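You operate a simulated robot arm through the tools that you are given. There is no shell and no other tool. Be economical: measure what you need, move in short steps, check, and stop when the job is done.

You are at the controls of a simulated two-armed robot. One attempt, no reset.

## Task
On the top of the low rack, fold the blue cloth in half.

It is judged by the outcome, as a careful person would: the job done as asked, and still so three seconds after it is handed in. It fails if anything else is knocked over, pushed out of place, dropped, spilled or broken. Flat cloth is picked up by pressing the open fingertips on it (5 to 10 N) and closing them slowly along it; thin cloth reads only 2 to 8 mm in the jaws.

## Robot
Two 7-joint arms with two-finger parallel grippers on one trunk, on a base that drives. Base frame: it is fixed to the floor where the robot stands at the start and does not move with it; the origin is under the middle of the robot, x ahead of it, y to its left, z up. Lengths are in m, angles in rad, forces in N, time in s.
The left shoulder is at the start at [0.07, 0.163, 1.12], the right one opposite. Places, roughly: top of the low rack [0.6, -0.1, 0.8]. Payload 3.43 kg a hand.
Tool frame (each hand has its own): the origin (TCP) lies between the finger pads and is the grasp point; the fingertips stand 0.034 m ahead of it; z points along the fingers, y is the line along which they close. The gripper opens to 0.128 m. The fingers are 0.024 m wide and 0.012 m thick; the gripper's body (0.048 by 0.13 m) begins 0.096 m behind the TCP.
Orientation is that of the tool frame in the base frame, as a unit quaternion [x, y, z, w]. With the fingers straight down and closing along the base's y, the tool's x points along the base's -x, its y along +y and its z along -z.

## Interface
- The arms move only by the tool servo_tool. It takes "left_increments", "right_increments" or both (then of equal length, played together; a hand with none holds still); each is text: rows parted by semicolons, each of 7 numbers parted by spaces: the shift along the tool's x, y, z in mm, then the turn, a rotation vector about the tool's x, y, z in rad, then the opening, from 0 (shut) to 1 (fully open). In form: dx dy dz rx ry rz grip; .... A call has 1 to 8 rows; each row is the pose to reach, as a shift and turn from the pose commanded when the call began, along the tool's axes at that moment. Rows are played at 5 a second. More than 0.05 m and 0.15 rad between two rows, or a gripper value outside its range, and nothing of the call is played. Where a pose cannot be reached the arm comes as near as it can. A force on the tool above 40 N (or 10 N above the force at the start of the call, whichever is more), or a blocked arm, ends the call early, and 0.2 s more pass. Each finger travels about 0.153 m/s and halts on what it meets, pressing with about 24 N; the grip force reading is that of the motor and also rises with nothing between the fingers. The clock runs only during rows and for 0.2 s after the last one: add rows that repeat a pose to give the fingers time. It gives the time, the measured TCP pose, the force on the tool (base axes), the opening and the grip force at its end, in the units of the frame above (readings bear some noise).
- Cameras (640 x 400 px; columns grow to the right, rows downward): "scene" is now at [0.1267, 0.0017, 1.3335]; the picture's right is [-0.06, -1.00, 0.00], its down [-0.71, 0.04, -0.71] and it looks along [0.70, -0.04, -0.71] (base axes); focal length 286 px, centre (320, 200). "left" rides on the left gripper at [0.076, 0.011, -0.16] in its tool frame; the picture's right is [-0.15, 0.99, 0.00], its down [-0.88, -0.13, -0.46] and it looks along [-0.45, -0.07, 0.89] (tool axes); focal length 234 px, centre (320, 200). "right" rides on the right gripper at [0.076, -0.011, -0.16] in its tool frame; the picture's right is [0.15, 0.99, 0.00], its down [-0.88, 0.13, -0.46] and it looks along [-0.45, 0.07, 0.89] (tool axes); focal length 234 px, centre (320, 200). There is no depth. A picture from a camera that has moved, and an enlarged one, comes with that camera's place and axes in the base frame and with its lens. The place of the scene camera against the robot may be out by one fixed shift of up to 0.012 m in any direction.
- grab_frame(camera): a new picture of that camera. No time passes.
- raise_lower(by): slides the trunk up (or, below 0, down) by that many m; the arms and the scene camera ride with it, the base frame stays. It gives what a move gives, with no picture.
- roll_base(legs): drives the robot by 1 to 6 legs, each [ahead, left, turn to the left] in m, m and rad, along the robot's own axes; the way and the turn of a leg run together, so that a leg with both is an arc; at most 1.5 m and 3.142 rad a leg. The arms and the cameras ride along, it lands a little off, and it stops where it bumps. It gives what a move gives.
- pan_tilt(pan, tilt): turns the head with the scene camera to pan (to the left, within 1.501 rad either way) and tilt (down, from -0.506 to 1.204), counted from straight ahead of the robot. It gives what a move gives.
- zoom(camera, box): a new picture of the part [left, top, right, bottom] of that camera's present view, enlarged. No time passes.
- hand_in(): hands the job in; it is judged then, once.

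Go step by step. Nothing tells you exact positions but the pictures and the camera data: compare them with the known pose of the tool, close in by small moves and look again before you grip or let go. The budget is 120 turns and 108 pictures, counting those below and the enlarged ones. Unless the task says otherwise, let go and move clear before handing in, and close with one line.

The tools are called after "Emit:" as a command line: name --argument value ..., lists and objects as JSON in quotes. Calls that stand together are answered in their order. servo_tool: Moves the arms, as the interface text tells. Its arguments: {"type":"object","properties":{"left_increments":{"type":"string"},"right_increments":{"type":"string"}},"required":[]} The other tools are called the same way: raise_lower (by) slides the trunk up or down; roll_base (legs) drives the base; pan_tilt (pan, tilt) turns the head that bears the scene camera; grab_frame (camera) takes a picture; zoom (camera, box) takes an enlarged picture of a part of a camera's view; hand_in () hands the job in.

At the start:

```text
time_s: 0.0
left_tcp_pos: [0.6842, 0.2325, 0.9906]
left_orientation: [-0.001, 1.0, 0.0, 0.0]
left_ft_force: [0.5, -0.3, -0.4]
left_finger_gap: 0.1279
left_finger_force: 0.0
right_tcp_pos: [0.6619, -0.2601, 1.0429]
right_orientation: [0.001, 1.0, 0.0, 0.0]
right_ft_force: [0.2, -0.9, -0.7]
right_finger_gap: 0.1282
right_finger_force: 0.1
trunk travel left (down, up): [-0.6, 0.34]
robot x, y, heading: [-0.0008, -0.0006, -0.0]
head pan, tilt: [-0.063, 0.787]
```

scene: 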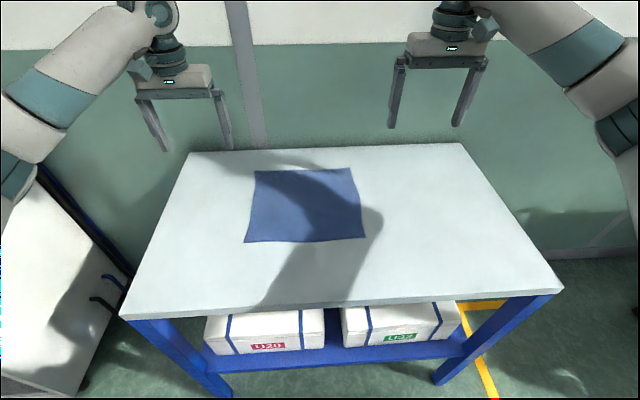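
right: 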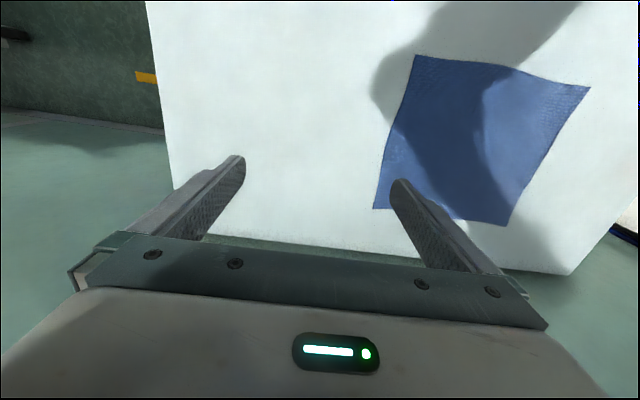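
left: 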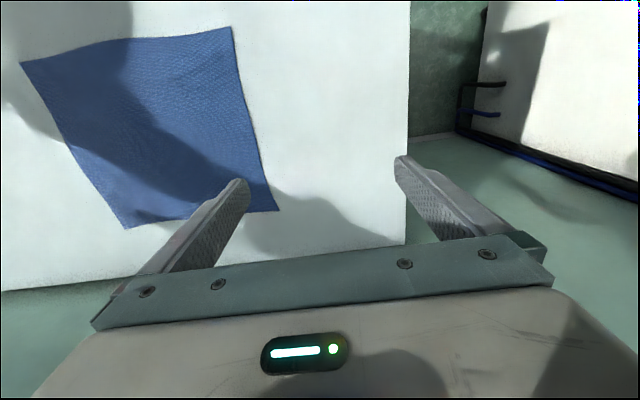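

The blue cloth lies flat on the rack, at about x 0.53–0.79, y −0.13–0.15, with the top at z≈0.80. I plan to lift both near corners and carry the near edge over to the far edge. First I'll hover over the near corners and check.

Emit:
servo_tool --left_increments "23.2 -17.1 15 0 0 0 0.8;46.3 -34.2 30 0 0 0 0.6;69.5 -51.3 45 0 0 0 0.4;92.7 -68.3 60 0 0 0 0.28;115.8 -85.4 75 0 0 0 0.28;139 -102.5 90 0 0 0 0.28;139 -102.5 90 0 0 0 0.28" --right_increments "20.3 25 23.8 0 0 0 0.8;40.7 50 47.7 0 0 0 0.6;61 75 71.5 0 0 0 0.4;81.3 100 95.3 0 0 0 0.28;101.7 125 119.2 0 0 0 0.28;122 150 143 0 0 0 0.28;122 150 143 0 0 0 0.28"

Emit:
grab_frame --camera "left"

Emit:
grab_frame --camera "right"

Emit:
grab_frame --camera "scene"

```text
time_s: 1.6
left_tcp_pos: [0.5433, 0.127, 0.8997]
left_orientation: [0.0, 1.0, 0.0, 0.0]
left_ft_force: [-0.6, -0.4, -0.3]
left_finger_gap: 0.0361
left_finger_force: 0.1
right_tcp_pos: [0.5401, -0.1079, 0.8998]
right_orientation: [-0.001, 1.0, 0.0, 0.0]
right_ft_force: [-0.3, -0.2, -0.7]
right_finger_gap: 0.0355
right_finger_force: 0.0
trunk travel left (down, up): [-0.6, 0.34]
robot x, y, heading: [0.0027, 0.0021, -0.004]
head pan, tilt: [-0.063, 0.787]
```

```text
104 pictures are left
camera left: at [0.4658, 0.1392, 1.0601], right [0.15, 0.99, 0.0], down [0.88, -0.13, 0.46], along [0.45, -0.07, -0.89], focal length 234 px, centre (320, 200)
```

left: 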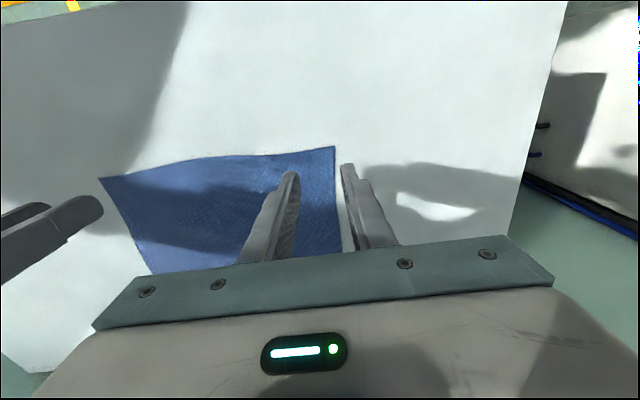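

```text
103 pictures are left
camera right: at [0.4626, -0.1195, 1.0592], right [-0.15, 0.99, 0.0], down [0.88, 0.13, 0.46], along [0.45, 0.07, -0.89], focal length 234 px, centre (320, 200)
```

right: 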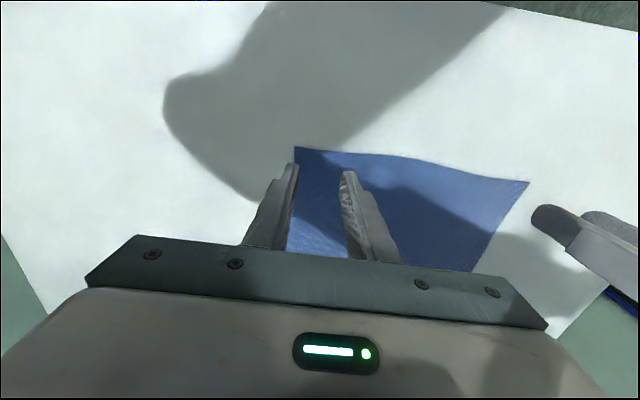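

```text
102 pictures are left
camera scene: at [0.1266, 0.0015, 1.3335], right [-0.06, -1.0, 0.0], down [-0.71, 0.04, -0.71], along [0.7, -0.04, -0.71], focal length 286 px, centre (320, 200)
```

scene: 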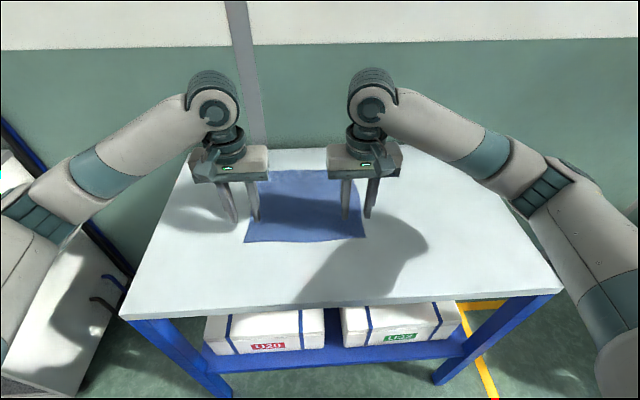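

The near corners are at about (0.533, 0.145) and (0.531, −0.136), and the views agree on z≈0.80. I'll shift slightly inward, narrow the gaps and go down close to the cloth.

Emit:
servo_tool --left_increments "-3 -9 20 0 0 0 0.19;-3 -9 40 0 0 0 0.19;-3 -9 54 0 0 0 0.19;-3 -9 54 0 0 0 0.19" --right_increments "-5 0 20 0 0 0 0.19;-5 0 40 0 0 0 0.19;-5 0 54 0 0 0 0.19;-5 0 54 0 0 0 0.19"

Emit:
grab_frame --camera "left"

Emit:
grab_frame --camera "right"

```text
time_s: 2.6
left_tcp_pos: [0.546, 0.1208, 0.8469]
left_orientation: [0.0, 1.0, 0.0, 0.0]
left_ft_force: [-0.3, -0.8, 0.2]
left_finger_gap: 0.0242
left_finger_force: 0.1
right_tcp_pos: [0.5433, -0.1093, 0.8446]
right_orientation: [0.001, 1.0, 0.0, 0.0]
right_ft_force: [-0.3, -0.4, -0.3]
right_finger_gap: 0.0242
right_finger_force: 0.0
trunk travel left (down, up): [-0.6, 0.34]
robot x, y, heading: [0.0001, 0.0048, -0.002]
head pan, tilt: [-0.063, 0.787]
```

```text
101 pictures are left
camera left: at [0.468, 0.1333, 1.0074], right [0.15, 0.99, 0.0], down [0.88, -0.13, 0.46], along [0.45, -0.07, -0.89], focal length 234 px, centre (320, 200)
```

left: 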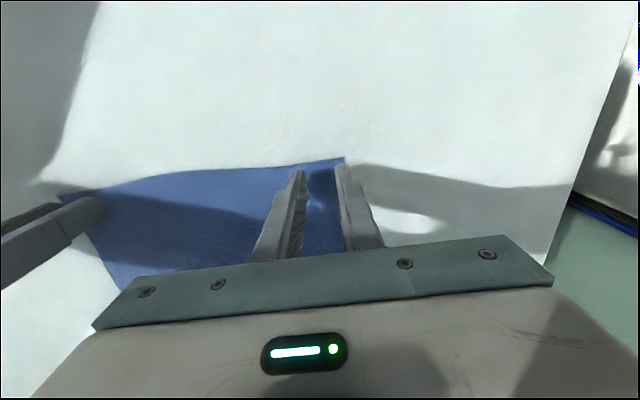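

```text
100 pictures are left
camera right: at [0.4678, -0.1198, 1.0047], right [-0.15, 0.99, 0.0], down [0.88, 0.13, 0.46], along [0.45, 0.07, -0.89], focal length 234 px, centre (320, 200)
```

right: 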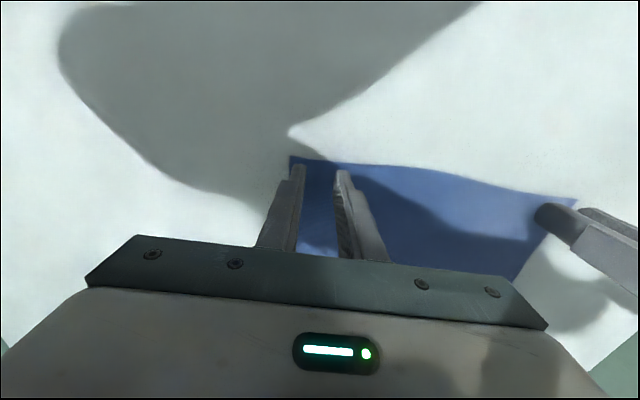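

The fingertips sit just over both corners, with the left one about 5 mm too far out. I'll move it inward and ease down to feel for contact.

Emit:
servo_tool --left_increments "-1 -5 4 0 0 0 0.19;-1 -5 8 0 0 0 0.19;-1 -5 10 0 0 0 0.19;-1 -5 10 0 0 0 0.19" --right_increments "-1 2 4 0 0 0 0.19;-1 2 7 0 0 0 0.19;-1 2 9 0 0 0 0.19;-1 2 9 0 0 0 0.19"

```text
time_s: 3.6
left_tcp_pos: [0.5484, 0.1158, 0.838]
left_orientation: [0.0, 1.0, 0.0, -0.001]
left_ft_force: [1.2, -0.6, -0.6]
left_finger_gap: 0.0243
left_finger_force: 0.0
right_tcp_pos: [0.5456, -0.1068, 0.8368]
right_orientation: [-0.001, 1.0, 0.0, 0.0]
right_ft_force: [0.5, 0.7, -0.4]
right_finger_gap: 0.0244
right_finger_force: 0.0
trunk travel left (down, up): [-0.6, 0.34]
robot x, y, heading: [0.0005, -0.0009, -0.002]
head pan, tilt: [-0.063, 0.787]
```

There's no contact yet with the tips at about 0.804, so I'll keep creeping down.

Emit:
servo_tool --left_increments "0 0 2 0 0 0 0.19;0 0 4 0 0 0 0.19;0 0 4 0 0 0 0.19" --right_increments "0 0 2 0 0 0 0.19;0 0 4 0 0 0 0.19;0 0 4 0 0 0 0.19"

```text
time_s: 4.4
left_tcp_pos: [0.5469, 0.1145, 0.8353]
left_orientation: [0.0, 1.0, -0.001, 0.002]
left_ft_force: [3.3, -0.7, 18.9]
left_finger_gap: 0.0246
left_finger_force: 0.0
right_tcp_pos: [0.5447, -0.1081, 0.836]
right_orientation: [0.0, 1.0, 0.001, 0.002]
right_ft_force: [3.4, 0.0, 17.4]
right_finger_gap: 0.0245
right_finger_force: 0.0
trunk travel left (down, up): [-0.6, 0.34]
robot x, y, heading: [0.0025, 0.0042, 0.004]
head pan, tilt: [-0.063, 0.787]
```

Both hands are in contact at about 18 N. I'll back off 1 mm to get down to 5–10 N.

Emit:
servo_tool --left_increments "0 0 -1 0 0 0 0.19;0 0 -1 0 0 0 0.19" --right_increments "0 0 -1 0 0 0 0.19;0 0 -1 0 0 0 0.19"

```text
time_s: 5.0
left_tcp_pos: [0.5458, 0.1161, 0.8366]
left_orientation: [0.0, 1.0, -0.001, 0.002]
left_ft_force: [3.7, -2.4, 23.5]
left_finger_gap: 0.0243
left_finger_force: 0.1
right_tcp_pos: [0.5433, -0.108, 0.8354]
right_orientation: [0.0, 1.0, 0.0, 0.0]
right_ft_force: [2.1, 0.5, 11.8]
right_finger_gap: 0.0245
right_finger_force: 0.1
trunk travel left (down, up): [-0.6, 0.34]
robot x, y, heading: [0.0005, -0.0024, -0.001]
head pan, tilt: [-0.063, 0.787]
```

Emit:
servo_tool --left_increments "0 0 -1.5 0 0 0 0.19;0 0 -1.5 0 0 0 0.19" --right_increments "0 0 -0.3 0 0 0 0.19;0 0 -0.3 0 0 0 0.19"

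```text
time_s: 5.6
left_tcp_pos: [0.5472, 0.1155, 0.8364]
left_orientation: [0.001, 1.0, 0.0, 0.001]
left_ft_force: [4.0, -1.1, 18.3]
left_finger_gap: 0.0245
left_finger_force: 0.0
right_tcp_pos: [0.5428, -0.1073, 0.835]
right_orientation: [0.0, 1.0, 0.0, 0.001]
right_ft_force: [1.6, -1.5, 13.5]
right_finger_gap: 0.0242
right_finger_force: 0.1
trunk travel left (down, up): [-0.6, 0.34]
robot x, y, heading: [-0.0002, -0.0006, -0.002]
head pan, tilt: [-0.063, 0.787]
```

Contact is at about z=0.836, and the force is still high because the arm is slow to settle. I'll back off a little more.

Emit:
servo_tool --left_increments "0 0 -1.5 0 0 0 0.19;0 0 -1.5 0 0 0 0.19;0 0 -1.5 0 0 0 0.19" --right_increments "0 0 -0.7 0 0 0 0.19;0 0 -0.7 0 0 0 0.19;0 0 -0.7 0 0 0 0.19"

```text
time_s: 6.4
left_tcp_pos: [0.5473, 0.1158, 0.8354]
left_orientation: [0.0, 1.0, 0.0, 0.0]
left_ft_force: [-0.5, 0.0, 2.2]
left_finger_gap: 0.0242
left_finger_force: 0.0
right_tcp_pos: [0.5432, -0.1065, 0.8363]
right_orientation: [0.0, 1.0, -0.001, 0.0]
right_ft_force: [-1.4, -0.7, 5.9]
right_finger_gap: 0.0244
right_finger_force: 0.1
trunk travel left (down, up): [-0.6, 0.34]
robot x, y, heading: [0.0021, -0.0014, 0.002]
head pan, tilt: [-0.063, 0.787]
```

Emit:
servo_tool --left_increments "0 0 0.7 0 0 0 0.19;0 0 0.7 0 0 0 0.16;0 0 0.7 0 0 0 0.13;0 0 0.7 0 0 0 0.1;0 0 0.7 0 0 0 0.07;0 0 0.7 0 0 0 0.04;0 0 0.7 0 0 0 0.0;0 0 0.7 0 0 0 0" --right_increments "0 0 0.3 0 0 0 0.19;0 0 0.3 0 0 0 0.16;0 0 0.3 0 0 0 0.13;0 0 0.3 0 0 0 0.1;0 0 0.3 0 0 0 0.07;0 0 0.3 0 0 0 0.04;0 0 0.3 0 0 0 0.0;0 0 0.3 0 0 0 0"

Emit:
grab_frame --camera "left"

Emit:
grab_frame --camera "right"

```text
time_s: 8.2
left_tcp_pos: [0.5472, 0.1157, 0.8361]
left_orientation: [0.0, 1.0, 0.0, 0.0]
left_ft_force: [-0.1, -0.2, 1.2]
left_finger_gap: 0.0
left_finger_force: 24.2
right_tcp_pos: [0.5445, -0.107, 0.8351]
right_orientation: [0.0, 1.0, 0.0, 0.0]
right_ft_force: [0.4, 0.9, 6.6]
right_finger_gap: 0.0016
right_finger_force: 24.0
trunk travel left (down, up): [-0.6, 0.34]
robot x, y, heading: [-0.0002, 0.0005, -0.003]
head pan, tilt: [-0.063, 0.787]
```

```text
99 pictures are left
camera left: at [0.4701, 0.1284, 0.9962], right [0.15, 0.99, 0.0], down [0.88, -0.13, 0.46], along [0.45, -0.07, -0.89], focal length 234 px, centre (320, 200)
```

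left: 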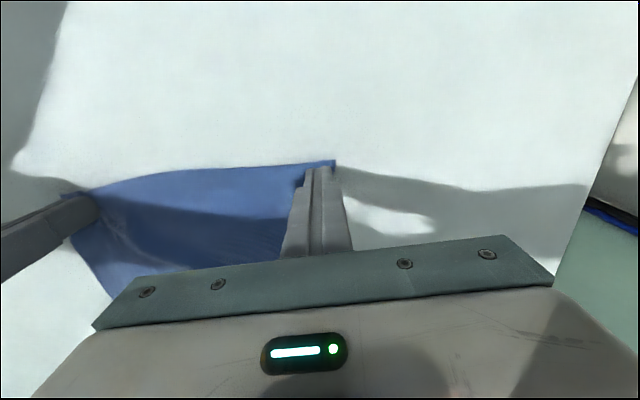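

```text
98 pictures are left
camera right: at [0.468, -0.1184, 0.9948], right [-0.15, 0.99, 0.0], down [0.88, 0.13, 0.46], along [0.45, 0.07, -0.89], focal length 234 px, centre (320, 200)
```

right: 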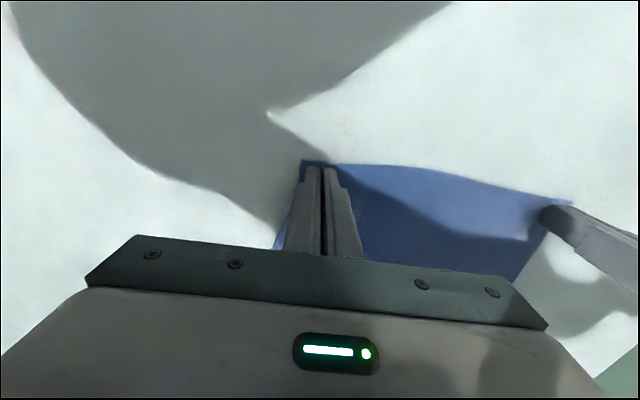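

The right hand seems to have some cloth (1.6 mm), but the left missed and dragged its corner in to y≈0.131. I'll redo the left with a firmer press a bit further in, and hold the right still.

Emit:
servo_tool --left_increments "0 0 -8 0 0 0 0;-1 -12 -8 0 0 0 0.22;-1 -12 -8 0 0 0 0.22;-1 -12 -3 0 0 0 0.22;-1 -12 0 0 0 0 0.22;-1 -12 0.8 0 0 0 0.22;-1 -12 0.8 0 0 0 0.22"

Emit:
grab_frame --camera "left"

```text
time_s: 9.8
left_tcp_pos: [0.5495, 0.1048, 0.8363]
left_orientation: [0.0, 1.0, 0.0, 0.001]
left_ft_force: [-0.2, 0.1, 6.4]
left_finger_gap: 0.0284
left_finger_force: 0.1
right_tcp_pos: [0.5434, -0.1064, 0.8359]
right_orientation: [0.001, 1.0, 0.0, 0.001]
right_ft_force: [0.7, 0.6, 5.5]
right_finger_gap: 0.0016
right_finger_force: 23.7
trunk travel left (down, up): [-0.6, 0.34]
robot x, y, heading: [0.0021, 0.0001, 0.0]
head pan, tilt: [-0.063, 0.787]
```

```text
97 pictures are left
camera left: at [0.4713, 0.1163, 0.9957], right [0.15, 0.99, 0.0], down [0.88, -0.13, 0.46], along [0.45, -0.07, -0.89], focal length 234 px, centre (320, 200)
```

left: 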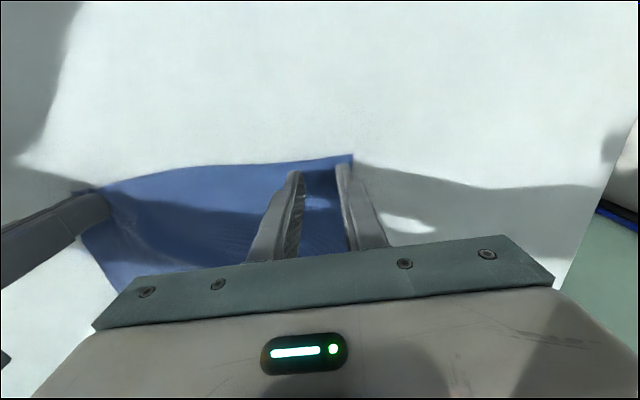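

Contact is 6.4 N with both fingers on the cloth. I'll press a little more and close slowly.

Emit:
servo_tool --left_increments "0 0 0.7 0 0 0 0.22;0 0 0.7 0 0 0 0.185;0 0 0.7 0 0 0 0.15;0 0 0.7 0 0 0 0.12;0 0 0.7 0 0 0 0.09;0 0 0.7 0 0 0 0.06;0 0 0.7 0 0 0 0.03;0 0 0.7 0 0 0 0"

Emit:
grab_frame --camera "left"

```text
time_s: 11.6
left_tcp_pos: [0.5482, 0.1035, 0.8363]
left_orientation: [0.0, 1.0, 0.0, 0.001]
left_ft_force: [1.1, -2.8, 18.3]
left_finger_gap: 0.0062
left_finger_force: 24.2
right_tcp_pos: [0.5437, -0.1072, 0.8358]
right_orientation: [-0.001, 1.0, 0.0, 0.001]
right_ft_force: [0.9, 1.9, 1.1]
right_finger_gap: 0.0018
right_finger_force: 24.2
trunk travel left (down, up): [-0.6, 0.34]
robot x, y, heading: [0.0007, 0.0005, 0.001]
head pan, tilt: [-0.063, 0.787]
```

```text
96 pictures are left
camera left: at [0.4705, 0.1158, 0.9955], right [0.15, 0.99, 0.0], down [0.88, -0.13, 0.46], along [0.45, -0.07, -0.89], focal length 234 px, centre (320, 200)
```

left: 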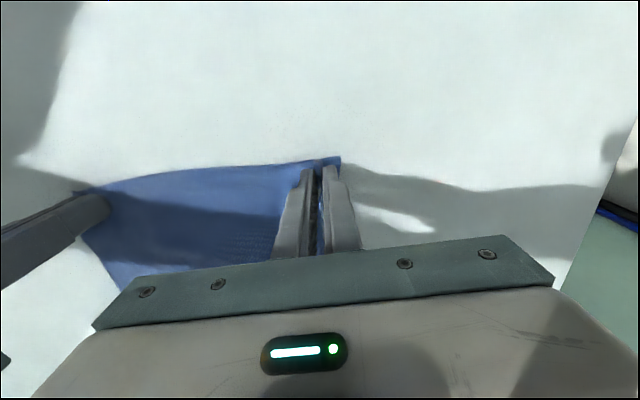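

The left now holds a fold of cloth (6.2 mm). I'll lift both hands a little to test the grips.

Emit:
servo_tool --left_increments "0 0 -10 0 0 0 0;0 0 -20 0 0 0 0;0 0 -30 0 0 0 0;0 0 -30 0 0 0 0" --right_increments "0 0 -10 0 0 0 0;0 0 -20 0 0 0 0;0 0 -30 0 0 0 0;0 0 -30 0 0 0 0"

Emit:
grab_frame --camera "scene"

Emit:
grab_frame --camera "right"

```text
time_s: 12.6
left_tcp_pos: [0.5497, 0.1051, 0.8637]
left_orientation: [0.001, 1.0, 0.0, 0.0]
left_ft_force: [0.0, -4.1, -0.2]
left_finger_gap: 0.0054
left_finger_force: 24.0
right_tcp_pos: [0.5438, -0.1069, 0.864]
right_orientation: [0.0, 1.0, 0.001, 0.0]
right_ft_force: [0.0, 4.9, 0.0]
right_finger_gap: 0.0018
right_finger_force: 24.4
trunk travel left (down, up): [-0.6, 0.34]
robot x, y, heading: [0.0025, 0.0012, 0.005]
head pan, tilt: [-0.063, 0.787]
```

```text
95 pictures are left
camera scene: at [0.1266, 0.0017, 1.3335], right [-0.06, -1.0, 0.0], down [-0.71, 0.04, -0.71], along [0.7, -0.04, -0.71], focal length 286 px, centre (320, 200)
```

scene: 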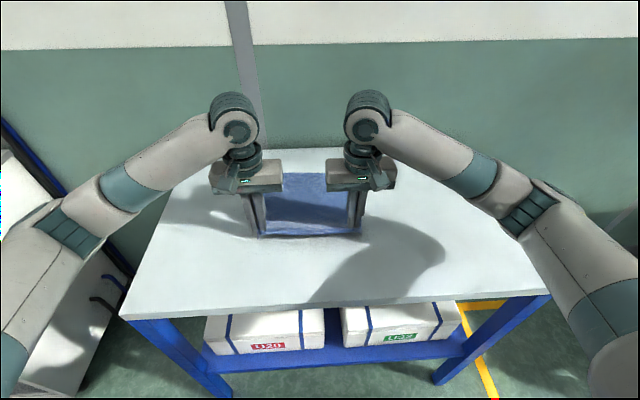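

```text
94 pictures are left
camera right: at [0.4683, -0.1184, 1.0233], right [-0.15, 0.99, 0.0], down [0.88, 0.13, 0.46], along [0.45, 0.07, -0.89], focal length 234 px, centre (320, 200)
```

right: 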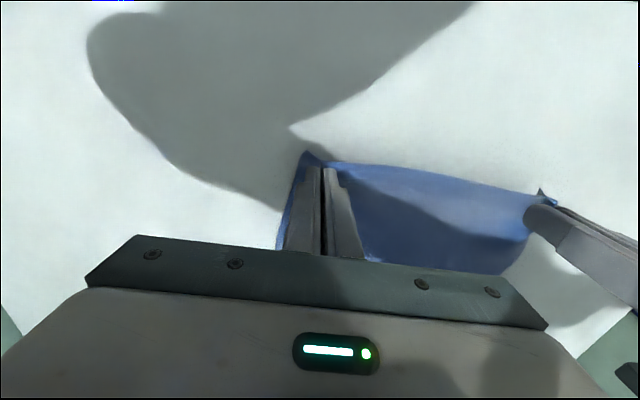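

Both corners are held, with about 4.5 N of tension between the hands, so I'll ease them slightly inward. Now I'll carry the edge forward in an arc, up over the fold line first.

Emit:
servo_tool --left_increments "-10 -2 -20 0 0 0 0;-28 -2 -38 0 0 0 0;-50 -2 -50 0 0.05 0 0;-75 -2 -57 0 0.1 0 0;-100 -2 -60 0 0.15 0 0;-100 -2 -60 0 0.15 0 0" --right_increments "-10 2 -20 0 0 0 0;-28 2 -38 0 0 0 0;-50 2 -50 0 0.05 0 0;-75 2 -57 0 0.1 0 0;-100 2 -60 0 0.15 0 0;-100 2 -60 0 0.15 0 0"

Emit:
grab_frame --camera "scene"

Emit:
grab_frame --camera "left"

```text
time_s: 14.0
left_tcp_pos: [0.6481, 0.1055, 0.9248]
left_orientation: [0.0, 0.997, 0.0, -0.075]
left_ft_force: [-0.6, -2.8, 0.6]
left_finger_gap: 0.0057
left_finger_force: 24.0
right_tcp_pos: [0.6464, -0.1057, 0.9255]
right_orientation: [0.0, 0.997, 0.0, -0.074]
right_ft_force: [-0.6, 2.7, -0.3]
right_finger_gap: 0.0017
right_finger_force: 24.0
trunk travel left (down, up): [-0.6, 0.34]
robot x, y, heading: [-0.0013, 0.0017, -0.0]
head pan, tilt: [-0.063, 0.787]
```

```text
93 pictures are left
camera scene: at [0.1258, 0.0018, 1.3336], right [-0.06, -1.0, 0.0], down [-0.71, 0.04, -0.71], along [0.71, -0.04, -0.71], focal length 286 px, centre (320, 200)
```

scene: 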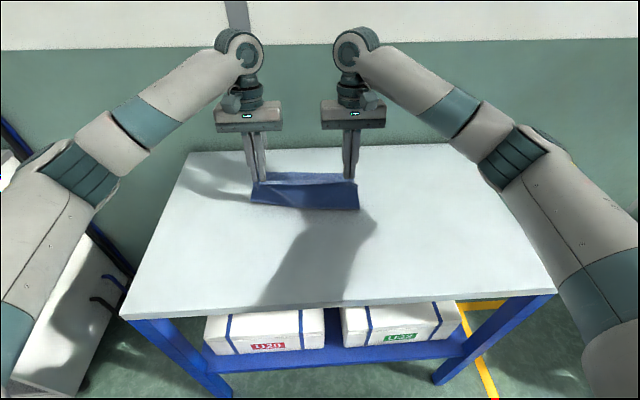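

```text
92 pictures are left
camera left: at [0.5953, 0.1166, 1.0949], right [0.14, 0.99, -0.02], down [0.94, -0.13, 0.32], along [0.31, -0.07, -0.95], focal length 234 px, centre (320, 200)
```

left: 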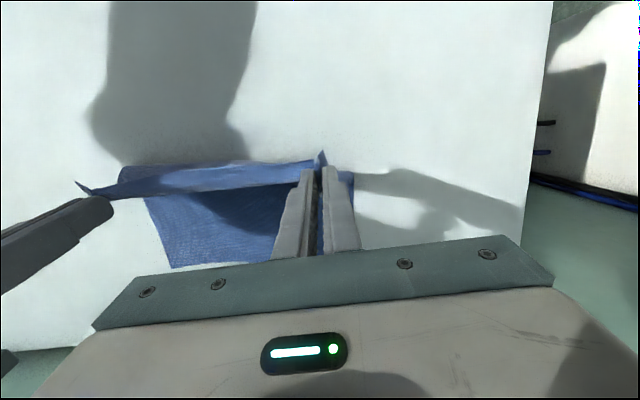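

The cloth is folding cleanly with the far half undisturbed. I'll continue forward and down.

Emit:
servo_tool --left_increments "-25.5 0 1.2 0 0.05 0 0;-51.5 0 6.4 0 0.1 0 0;-78.3 0 16.5 0 0.15 0 0;-105.6 0 29.6 0 0.2 0 0;-127.9 0 43.4 0 0.25 0 0;-127.9 0 43.4 0 0.25 0 0" --right_increments "-25.5 0 1.2 0 0.05 0 0;-51.5 0 6.4 0 0.1 0 0;-78.3 0 16.5 0 0.15 0 0;-105.6 0 29.6 0 0.2 0 0;-127.9 0 43.4 0 0.25 0 0;-127.9 0 43.4 0 0.25 0 0"

Emit:
grab_frame --camera "scene"

Emit:
grab_frame --camera "left"

Emit:
grab_frame --camera "right"

```text
time_s: 15.4
left_tcp_pos: [0.7336, 0.1081, 0.8716]
left_orientation: [0.0, 0.98, 0.0, -0.199]
left_ft_force: [0.4, -10.7, 0.0]
left_finger_gap: 0.0064
left_finger_force: 24.1
left hand out of reach, approached as far as the arm can: row 4, 5, 6
right_tcp_pos: [0.7336, -0.1086, 0.8714]
right_orientation: [0.0, 0.98, 0.002, -0.199]
right_ft_force: [-0.2, 10.4, 0.3]
right_finger_gap: 0.0017
right_finger_force: 24.0
right hand out of reach, approached as far as the arm can: row 5, 6
trunk travel left (down, up): [-0.6, 0.34]
robot x, y, heading: [-0.0013, -0.0001, -0.0]
head pan, tilt: [-0.063, 0.787]
```

```text
91 pictures are left
camera scene: at [0.1262, 0.0008, 1.3335], right [-0.06, -1.0, 0.0], down [-0.71, 0.05, -0.71], along [0.7, -0.04, -0.71], focal length 286 px, centre (320, 200)
```

scene: 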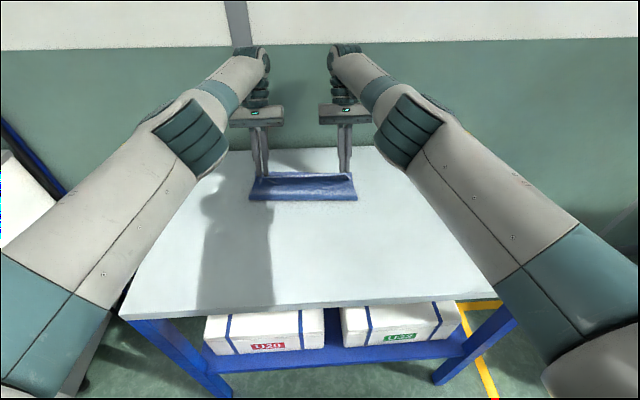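

```text
90 pictures are left
camera left: at [0.7248, 0.1209, 1.0483], right [0.14, 0.99, -0.06], down [0.99, -0.13, 0.08], along [0.07, -0.07, -1.0], focal length 234 px, centre (320, 200)
```

left: 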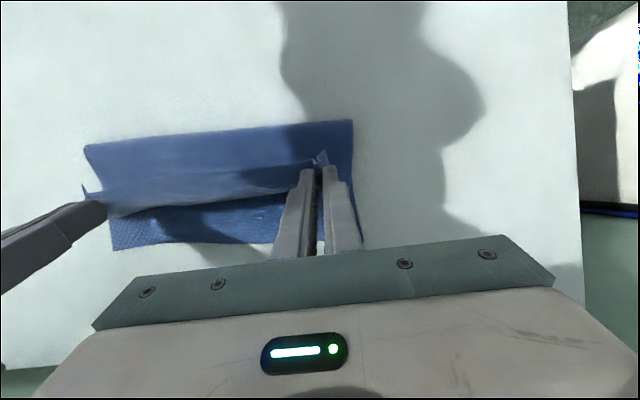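

```text
89 pictures are left
camera right: at [0.7261, -0.1203, 1.0479], right [-0.14, 0.99, 0.06], down [0.99, 0.13, 0.08], along [0.07, 0.07, -1.0], focal length 234 px, centre (320, 200)
```

right: 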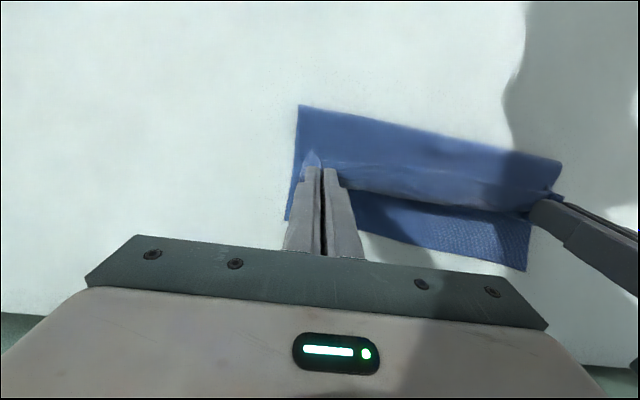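

The hands ran out of reach with the tilt. I'll undo most of it to get reach back, then see where the hands settle.

Emit:
servo_tool --left_increments "0 0 0 0 -0.1 0 0;0 0 0 0 -0.2 0 0;0 0 0 0 -0.3 0 0;0 0 0 0 -0.35 0 0;0 0 0 0 -0.35 0 0" --right_increments "0 0 0 0 -0.1 0 0;0 0 0 0 -0.2 0 0;0 0 0 0 -0.3 0 0;0 0 0 0 -0.35 0 0;0 0 0 0 -0.35 0 0"

```text
time_s: 16.6
left_tcp_pos: [0.7334, 0.1098, 0.8705]
left_orientation: [0.0, 1.0, 0.0, -0.026]
left_ft_force: [0.5, 0.0, 0.2]
left_finger_gap: 0.0
left_finger_force: 23.9
right_tcp_pos: [0.7356, -0.1105, 0.8731]
right_orientation: [-0.001, 1.0, 0.0, -0.025]
right_ft_force: [0.0, 0.8, -0.1]
right_finger_gap: 0.0015
right_finger_force: 23.6
trunk travel left (down, up): [-0.6, 0.34]
robot x, y, heading: [-0.0004, 0.003, -0.004]
head pan, tilt: [-0.063, 0.787]
```

The left gripper has lost the cloth (gap 0). I'll look at the state before doing anything else.

Emit:
grab_frame --camera "left"

Emit:
grab_frame --camera "right"

Emit:
zoom --camera "scene" --box '[200, 80, 400, 240]'

```text
88 pictures are left
camera left: at [0.6639, 0.1229, 1.0336], right [0.14, 0.99, -0.01], down [0.9, -0.13, 0.41], along [0.41, -0.07, -0.91], focal length 234 px, centre (320, 200)
```

left: 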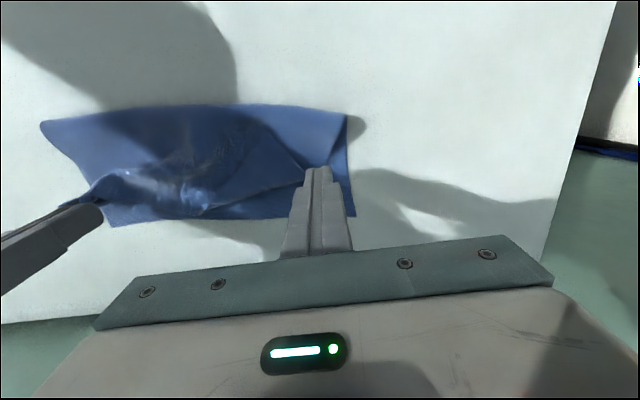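

```text
87 pictures are left
camera right: at [0.6677, -0.1208, 1.0347], right [-0.15, 0.99, 0.01], down [0.9, 0.13, 0.41], along [0.41, 0.07, -0.91], focal length 234 px, centre (320, 200)
```

right: 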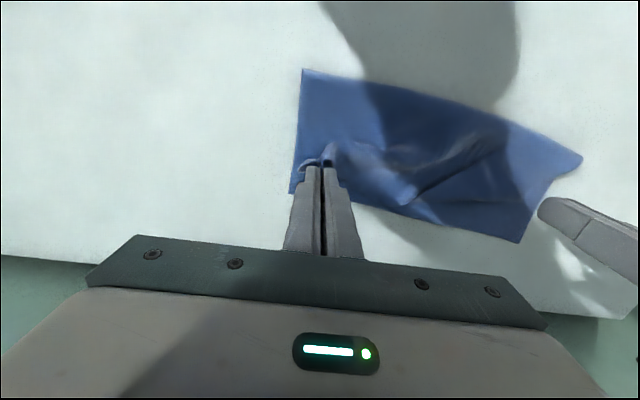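

```text
2.50 times, centred on (300, 160) of scene
camera zoom: at [0.127, 0.0019, 1.3334], right [-0.06, -1.0, 0.0], down [-0.71, 0.04, -0.71], along [0.7, -0.04, -0.71], focal length 714 px, centre (370, 300)
```

zoom: 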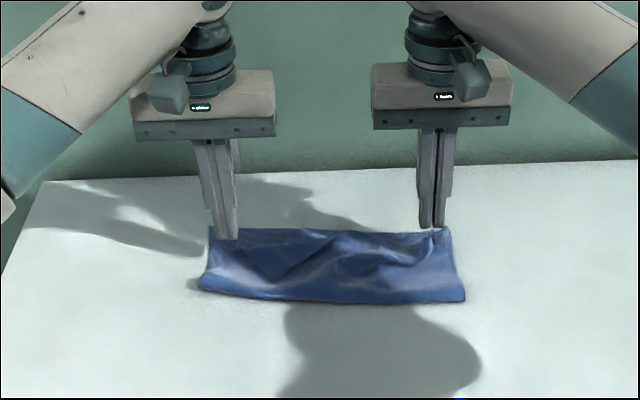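

The left corner slipped back to mid-cloth, but the right corner is still held. I'll lay the right corner on the far-right corner (about 0.775, −0.136) and lift the left hand clear.

Emit:
servo_tool --left_increments "0 0 -20 0 0 0 0;0 0 -40 0 0 0 0.1;0 0 -50 0 0 0 0.2;0 0 -50 0 0 0 0.2;0 0 -50 0 0 0 0.2" --right_increments "-12 -2 4 0 0 0 0;-22 -4 12 0 0 0 0;-30 -5 20 0 0 0 0;-32 -6 26 0 0 0 0;-32 -6 29 0 0 0 0"

Emit:
grab_frame --camera "right"

Emit:
grab_frame --camera "left"

```text
time_s: 17.8
left_tcp_pos: [0.7335, 0.1122, 0.9196]
left_orientation: [0.0, 1.0, 0.0, -0.025]
left_ft_force: [0.4, 0.0, -0.5]
left_finger_gap: 0.0257
left_finger_force: 0.1
right_tcp_pos: [0.7661, -0.1154, 0.8425]
right_orientation: [0.0, 1.0, 0.0, -0.024]
right_ft_force: [-0.8, 0.9, 3.3]
right_finger_gap: 0.0017
right_finger_force: 23.9
trunk travel left (down, up): [-0.6, 0.34]
robot x, y, heading: [0.0019, 0.0003, 0.002]
head pan, tilt: [-0.063, 0.787]
```

```text
85 pictures are left
camera right: at [0.6976, -0.127, 1.0048], right [-0.15, 0.99, 0.01], down [0.9, 0.13, 0.41], along [0.41, 0.07, -0.91], focal length 234 px, centre (320, 200)
```

right: 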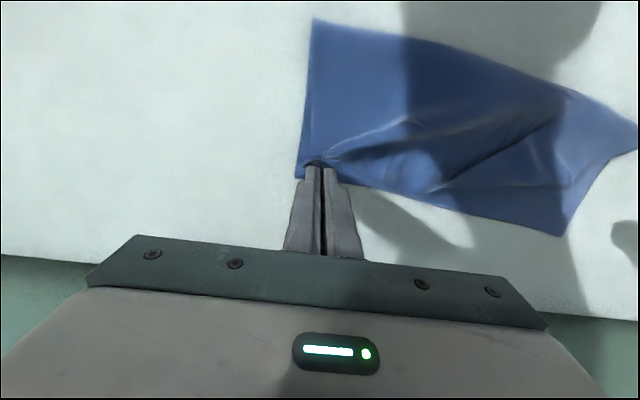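

```text
84 pictures are left
camera left: at [0.6644, 0.1239, 1.0841], right [0.15, 0.99, -0.01], down [0.9, -0.13, 0.41], along [0.41, -0.07, -0.91], focal length 234 px, centre (320, 200)
```

left: 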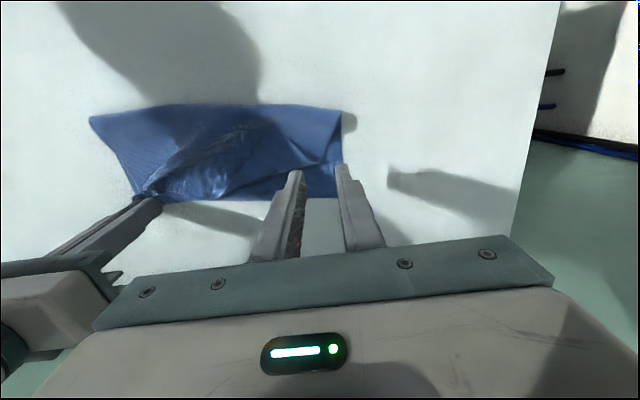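

The right corner is now down at the far-right corner, and I'll keep holding it there. I'll move the left hand aside to see where its loose corner is.

Emit:
servo_tool --left_increments "10 30 -20 0 0 0 0.2;20 60 -40 0 0 0 0.2;30 90 -40 0 0 0 0.2;40 110 -40 0 0 0 0.2;40 110 -40 0 0 0 0.2"

Emit:
zoom --camera "left" --box '[0, 60, 320, 260]'

Emit:
zoom --camera "scene" --box '[220, 130, 380, 230]'

```text
time_s: 19.0
left_tcp_pos: [0.6972, 0.2209, 0.9618]
left_orientation: [-0.001, 1.0, 0.0, -0.025]
left_ft_force: [0.1, -0.3, 0.2]
left_finger_gap: 0.0257
left_finger_force: 0.0
right_tcp_pos: [0.7655, -0.1173, 0.8413]
right_orientation: [0.0, 1.0, 0.0, -0.025]
right_ft_force: [-0.3, 0.5, 3.1]
right_finger_gap: 0.0016
right_finger_force: 23.9
trunk travel left (down, up): [-0.6, 0.34]
robot x, y, heading: [-0.0012, -0.0023, -0.004]
head pan, tilt: [-0.063, 0.787]
```

```text
2.00 times, centred on (160, 160) of left
camera zoom: at [0.6272, 0.2337, 1.1254], right [0.15, 0.99, -0.01], down [0.9, -0.13, 0.41], along [0.41, -0.07, -0.91], focal length 468 px, centre (640, 280)
```

zoom: 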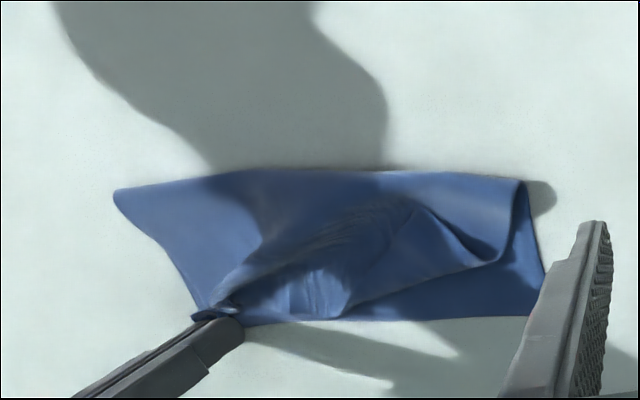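

```text
4.00 times, centred on (300, 180) of scene
camera zoom: at [0.1265, 0.0014, 1.3335], right [-0.06, -1.0, 0.0], down [-0.71, 0.05, -0.71], along [0.7, -0.04, -0.71], focal length 1142 px, centre (400, 280)
```

zoom: 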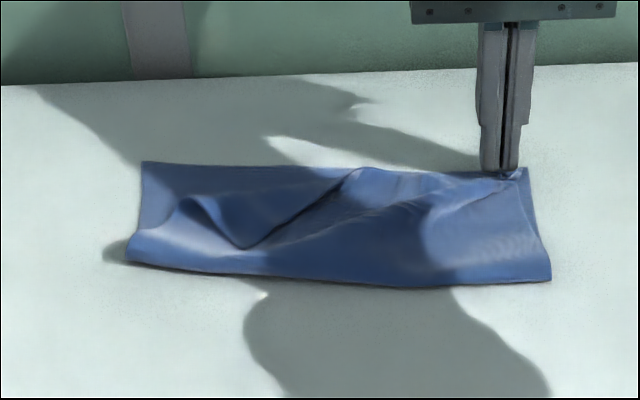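

The loose left corner has flipped back, and both views put its tip at about (0.687, 0.071, 0.81). I'll hover the open left jaws over that tip to straddle it.

Emit:
servo_tool --left_increments "-1 -40 0 0 0 0 0.35;-1 -80 10 0 0 0 0.35;-2 -115 30 0 0 0 0.35;-4 -145 55 0 -0.05 0 0.35;-8 -150 80 0 -0.05 0 0.35;-8 -150 80 0 -0.05 0 0.35"

Emit:
zoom --camera "left" --box '[160, 80, 480, 280]'

Emit:
zoom --camera "scene" --box '[220, 130, 380, 230]'

Emit:
grab_frame --camera "right"

```text
time_s: 20.4
left_tcp_pos: [0.7016, 0.0719, 0.8835]
left_orientation: [-0.001, 1.0, 0.0, 0.001]
left_ft_force: [0.3, 0.3, 0.0]
left_finger_gap: 0.0449
left_finger_force: 0.0
right_tcp_pos: [0.7655, -0.1158, 0.8409]
right_orientation: [0.0, 1.0, 0.001, -0.024]
right_ft_force: [-0.2, -0.8, 2.9]
right_finger_gap: 0.0015
right_finger_force: 24.5
trunk travel left (down, up): [-0.6, 0.34]
robot x, y, heading: [-0.0002, 0.0024, 0.003]
head pan, tilt: [-0.063, 0.787]
```

```text
2.00 times, centred on (320, 180) of left
camera zoom: at [0.6231, 0.0831, 1.0434], right [0.15, 0.99, 0.0], down [0.88, -0.13, 0.46], along [0.45, -0.07, -0.89], focal length 468 px, centre (320, 240)
```

zoom: 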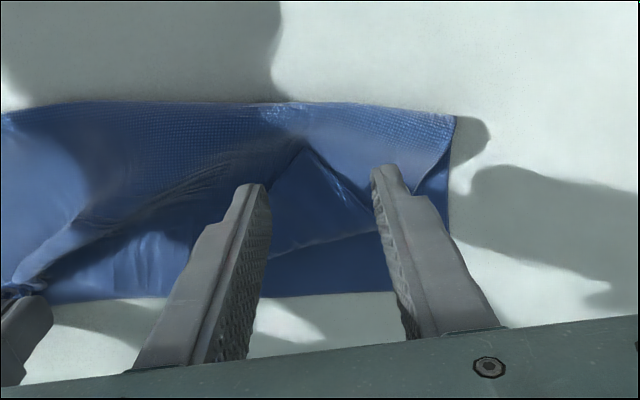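

```text
4.00 times, centred on (300, 180) of scene
camera zoom: at [0.1261, 0.0016, 1.3335], right [-0.06, -1.0, 0.0], down [-0.71, 0.04, -0.71], along [0.7, -0.04, -0.71], focal length 1142 px, centre (400, 280)
```

zoom: 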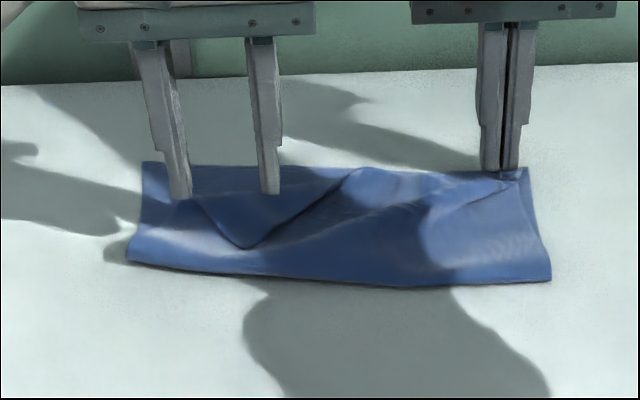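

```text
79 pictures are left
camera right: at [0.6975, -0.1273, 1.0046], right [-0.15, 0.99, 0.01], down [0.9, 0.13, 0.41], along [0.41, 0.07, -0.91], focal length 234 px, centre (320, 200)
```

right: 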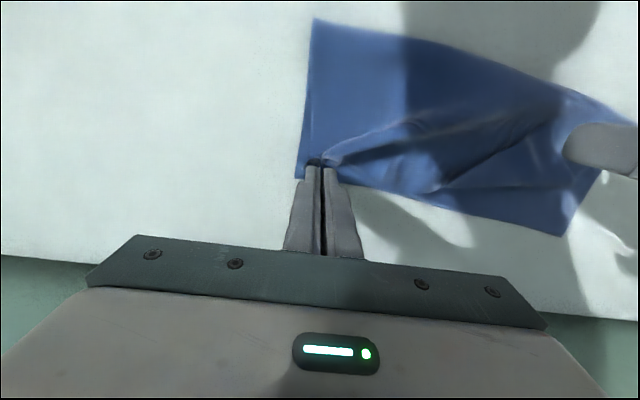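

Emit:
zoom --camera "scene" --box '[250, 160, 330, 210]'

Emit:
zoom --camera "left" --box '[270, 130, 382, 200]'

```text
8.00 times, centred on (290, 185) of scene
camera zoom: at [0.1261, 0.0016, 1.3335], right [-0.06, -1.0, 0.0], down [-0.71, 0.04, -0.71], along [0.7, -0.04, -0.71], focal length 2285 px, centre (560, 320)
```

zoom: 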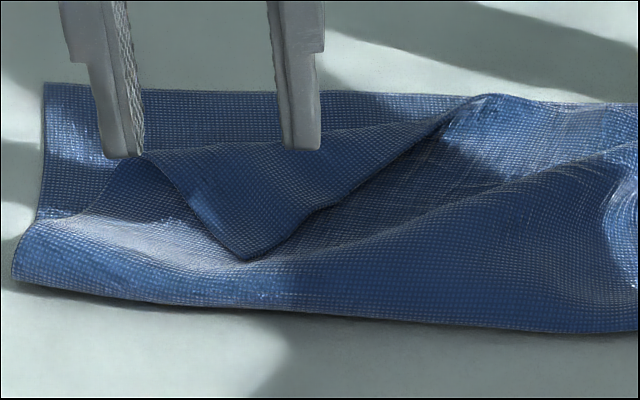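

```text
5.71 times, centred on (326, 165) of left
camera zoom: at [0.6231, 0.0831, 1.0434], right [0.15, 0.99, 0.0], down [0.88, -0.13, 0.46], along [0.45, -0.07, -0.89], focal length 1338 px, centre (286, 400)
```

zoom: 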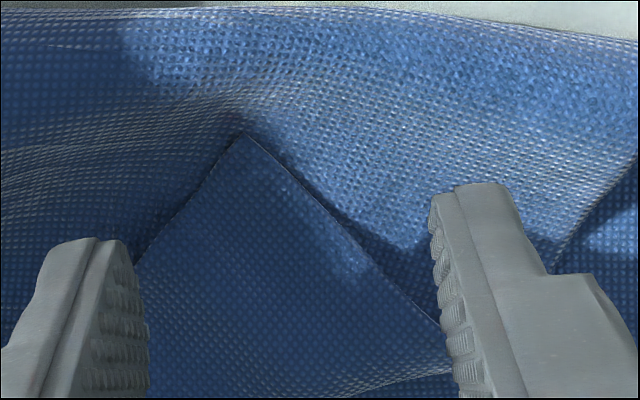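

The corner is clearly flipped on top, with its tip pointing back at the robot. I'll widen the jaws to straddle it, go down just above the lower layer and close.

Emit:
servo_tool --left_increments "0 -2 15 0 0 0 0.42;0 -2 30 0 0 0 0.42;0 -2 40 0 0 0 0.42;0 -2 43 0 0 0 0.42;0 -2 43 0 0 0 0.42"

Emit:
zoom --camera "left" --box '[240, 110, 400, 210]'

```text
time_s: 21.6
left_tcp_pos: [0.7007, 0.0689, 0.84]
left_orientation: [0.0, 1.0, 0.0, 0.0]
left_ft_force: [-0.4, -0.2, -0.6]
left_finger_gap: 0.054
left_finger_force: 0.2
right_tcp_pos: [0.766, -0.1159, 0.842]
right_orientation: [0.0, 1.0, -0.001, -0.024]
right_ft_force: [-0.2, 0.8, 2.4]
right_finger_gap: 0.0015
right_finger_force: 24.0
trunk travel left (down, up): [-0.6, 0.34]
robot x, y, heading: [-0.0002, -0.0, -0.003]
head pan, tilt: [-0.063, 0.787]
```

```text
4.00 times, centred on (320, 160) of left
camera zoom: at [0.6234, 0.0805, 0.9998], right [0.15, 0.99, 0.0], down [0.88, -0.13, 0.46], along [0.45, -0.07, -0.89], focal length 937 px, centre (320, 360)
```

zoom: 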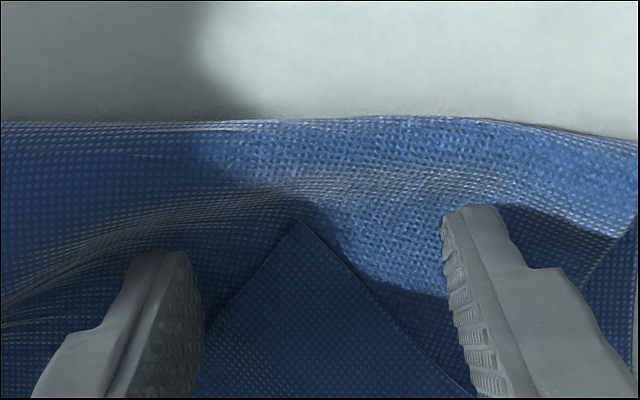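

Emit:
servo_tool --left_increments "0 0 2 0 0 0 0.36;0 0 2 0 0 0 0.3;0 0 2 0 0 0 0.24;0 0 2 0 0 0 0.18;0 0 2 0 0 0 0.12;0 0 2 0 0 0 0.06;0 0 2 0 0 0 0;0 0 2 0 0 0 0"

Emit:
zoom --camera "left" --box '[240, 110, 400, 210]'

Emit:
zoom --camera "scene" --box '[220, 130, 380, 230]'

```text
time_s: 23.4
left_tcp_pos: [0.701, 0.068, 0.8369]
left_orientation: [0.0, 1.0, 0.0, 0.0]
left_ft_force: [-0.8, -0.4, -0.1]
left_finger_gap: 0.0024
left_finger_force: 23.8
right_tcp_pos: [0.7657, -0.1166, 0.842]
right_orientation: [0.0, 1.0, 0.0, -0.025]
right_ft_force: [-0.4, 0.2, 3.6]
right_finger_gap: 0.0014
right_finger_force: 24.0
trunk travel left (down, up): [-0.6, 0.34]
robot x, y, heading: [-0.003, -0.0006, 0.001]
head pan, tilt: [-0.063, 0.787]
```

```text
4.00 times, centred on (320, 160) of left
camera zoom: at [0.6235, 0.0808, 0.9975], right [0.15, 0.99, 0.0], down [0.88, -0.13, 0.46], along [0.45, -0.07, -0.89], focal length 937 px, centre (320, 360)
```

zoom: 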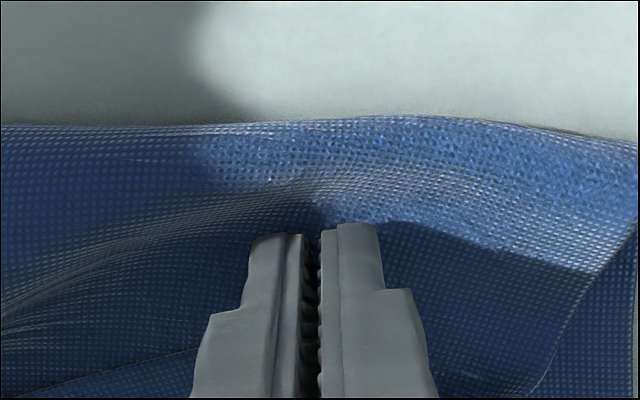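

```text
4.00 times, centred on (300, 180) of scene
camera zoom: at [0.1263, 0.0018, 1.3335], right [-0.06, -1.0, 0.0], down [-0.71, 0.04, -0.71], along [0.7, -0.04, -0.71], focal length 1142 px, centre (400, 280)
```

zoom: 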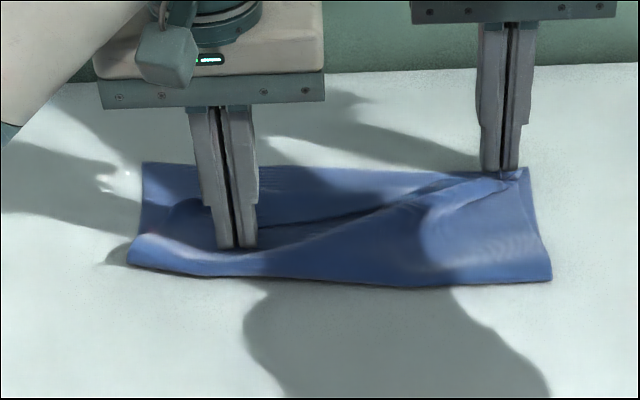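

The gap reads 2.4 mm, so the corner seems pinched. I'll lift gently and check that only the flap comes.

Emit:
servo_tool --left_increments "0 0 -10 0 0 0 0;0 0 -20 0 0 0 0;-5 0 -32 0 0 0 0;-5 0 -32 0 0 0 0"

Emit:
zoom --camera "scene" --box '[220, 130, 380, 230]'

Emit:
grab_frame --camera "left"

```text
time_s: 24.4
left_tcp_pos: [0.7055, 0.0691, 0.8686]
left_orientation: [-0.001, 1.0, 0.0, 0.0]
left_ft_force: [-0.4, -0.3, 0.9]
left_finger_gap: 0.0025
left_finger_force: 24.2
right_tcp_pos: [0.7653, -0.1164, 0.8406]
right_orientation: [0.0, 1.0, 0.001, -0.025]
right_ft_force: [-0.2, 0.3, 4.1]
right_finger_gap: 0.0016
right_finger_force: 24.2
trunk travel left (down, up): [-0.6, 0.34]
robot x, y, heading: [0.0016, 0.0007, 0.001]
head pan, tilt: [-0.063, 0.787]
```

```text
4.00 times, centred on (300, 180) of scene
camera zoom: at [0.1263, 0.002, 1.3335], right [-0.06, -1.0, 0.0], down [-0.71, 0.04, -0.71], along [0.7, -0.04, -0.71], focal length 1142 px, centre (400, 280)
```

zoom: 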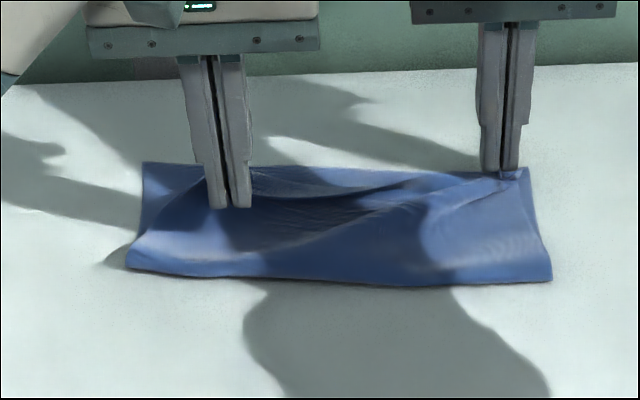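

```text
72 pictures are left
camera left: at [0.6288, 0.0823, 1.0289], right [0.15, 0.99, 0.0], down [0.88, -0.13, 0.46], along [0.45, -0.07, -0.89], focal length 234 px, centre (320, 200)
```

left: 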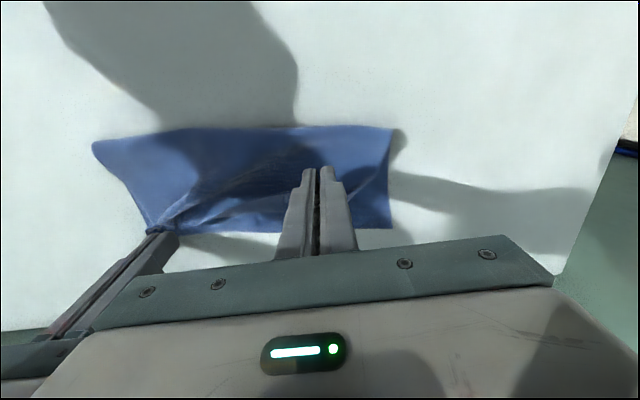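

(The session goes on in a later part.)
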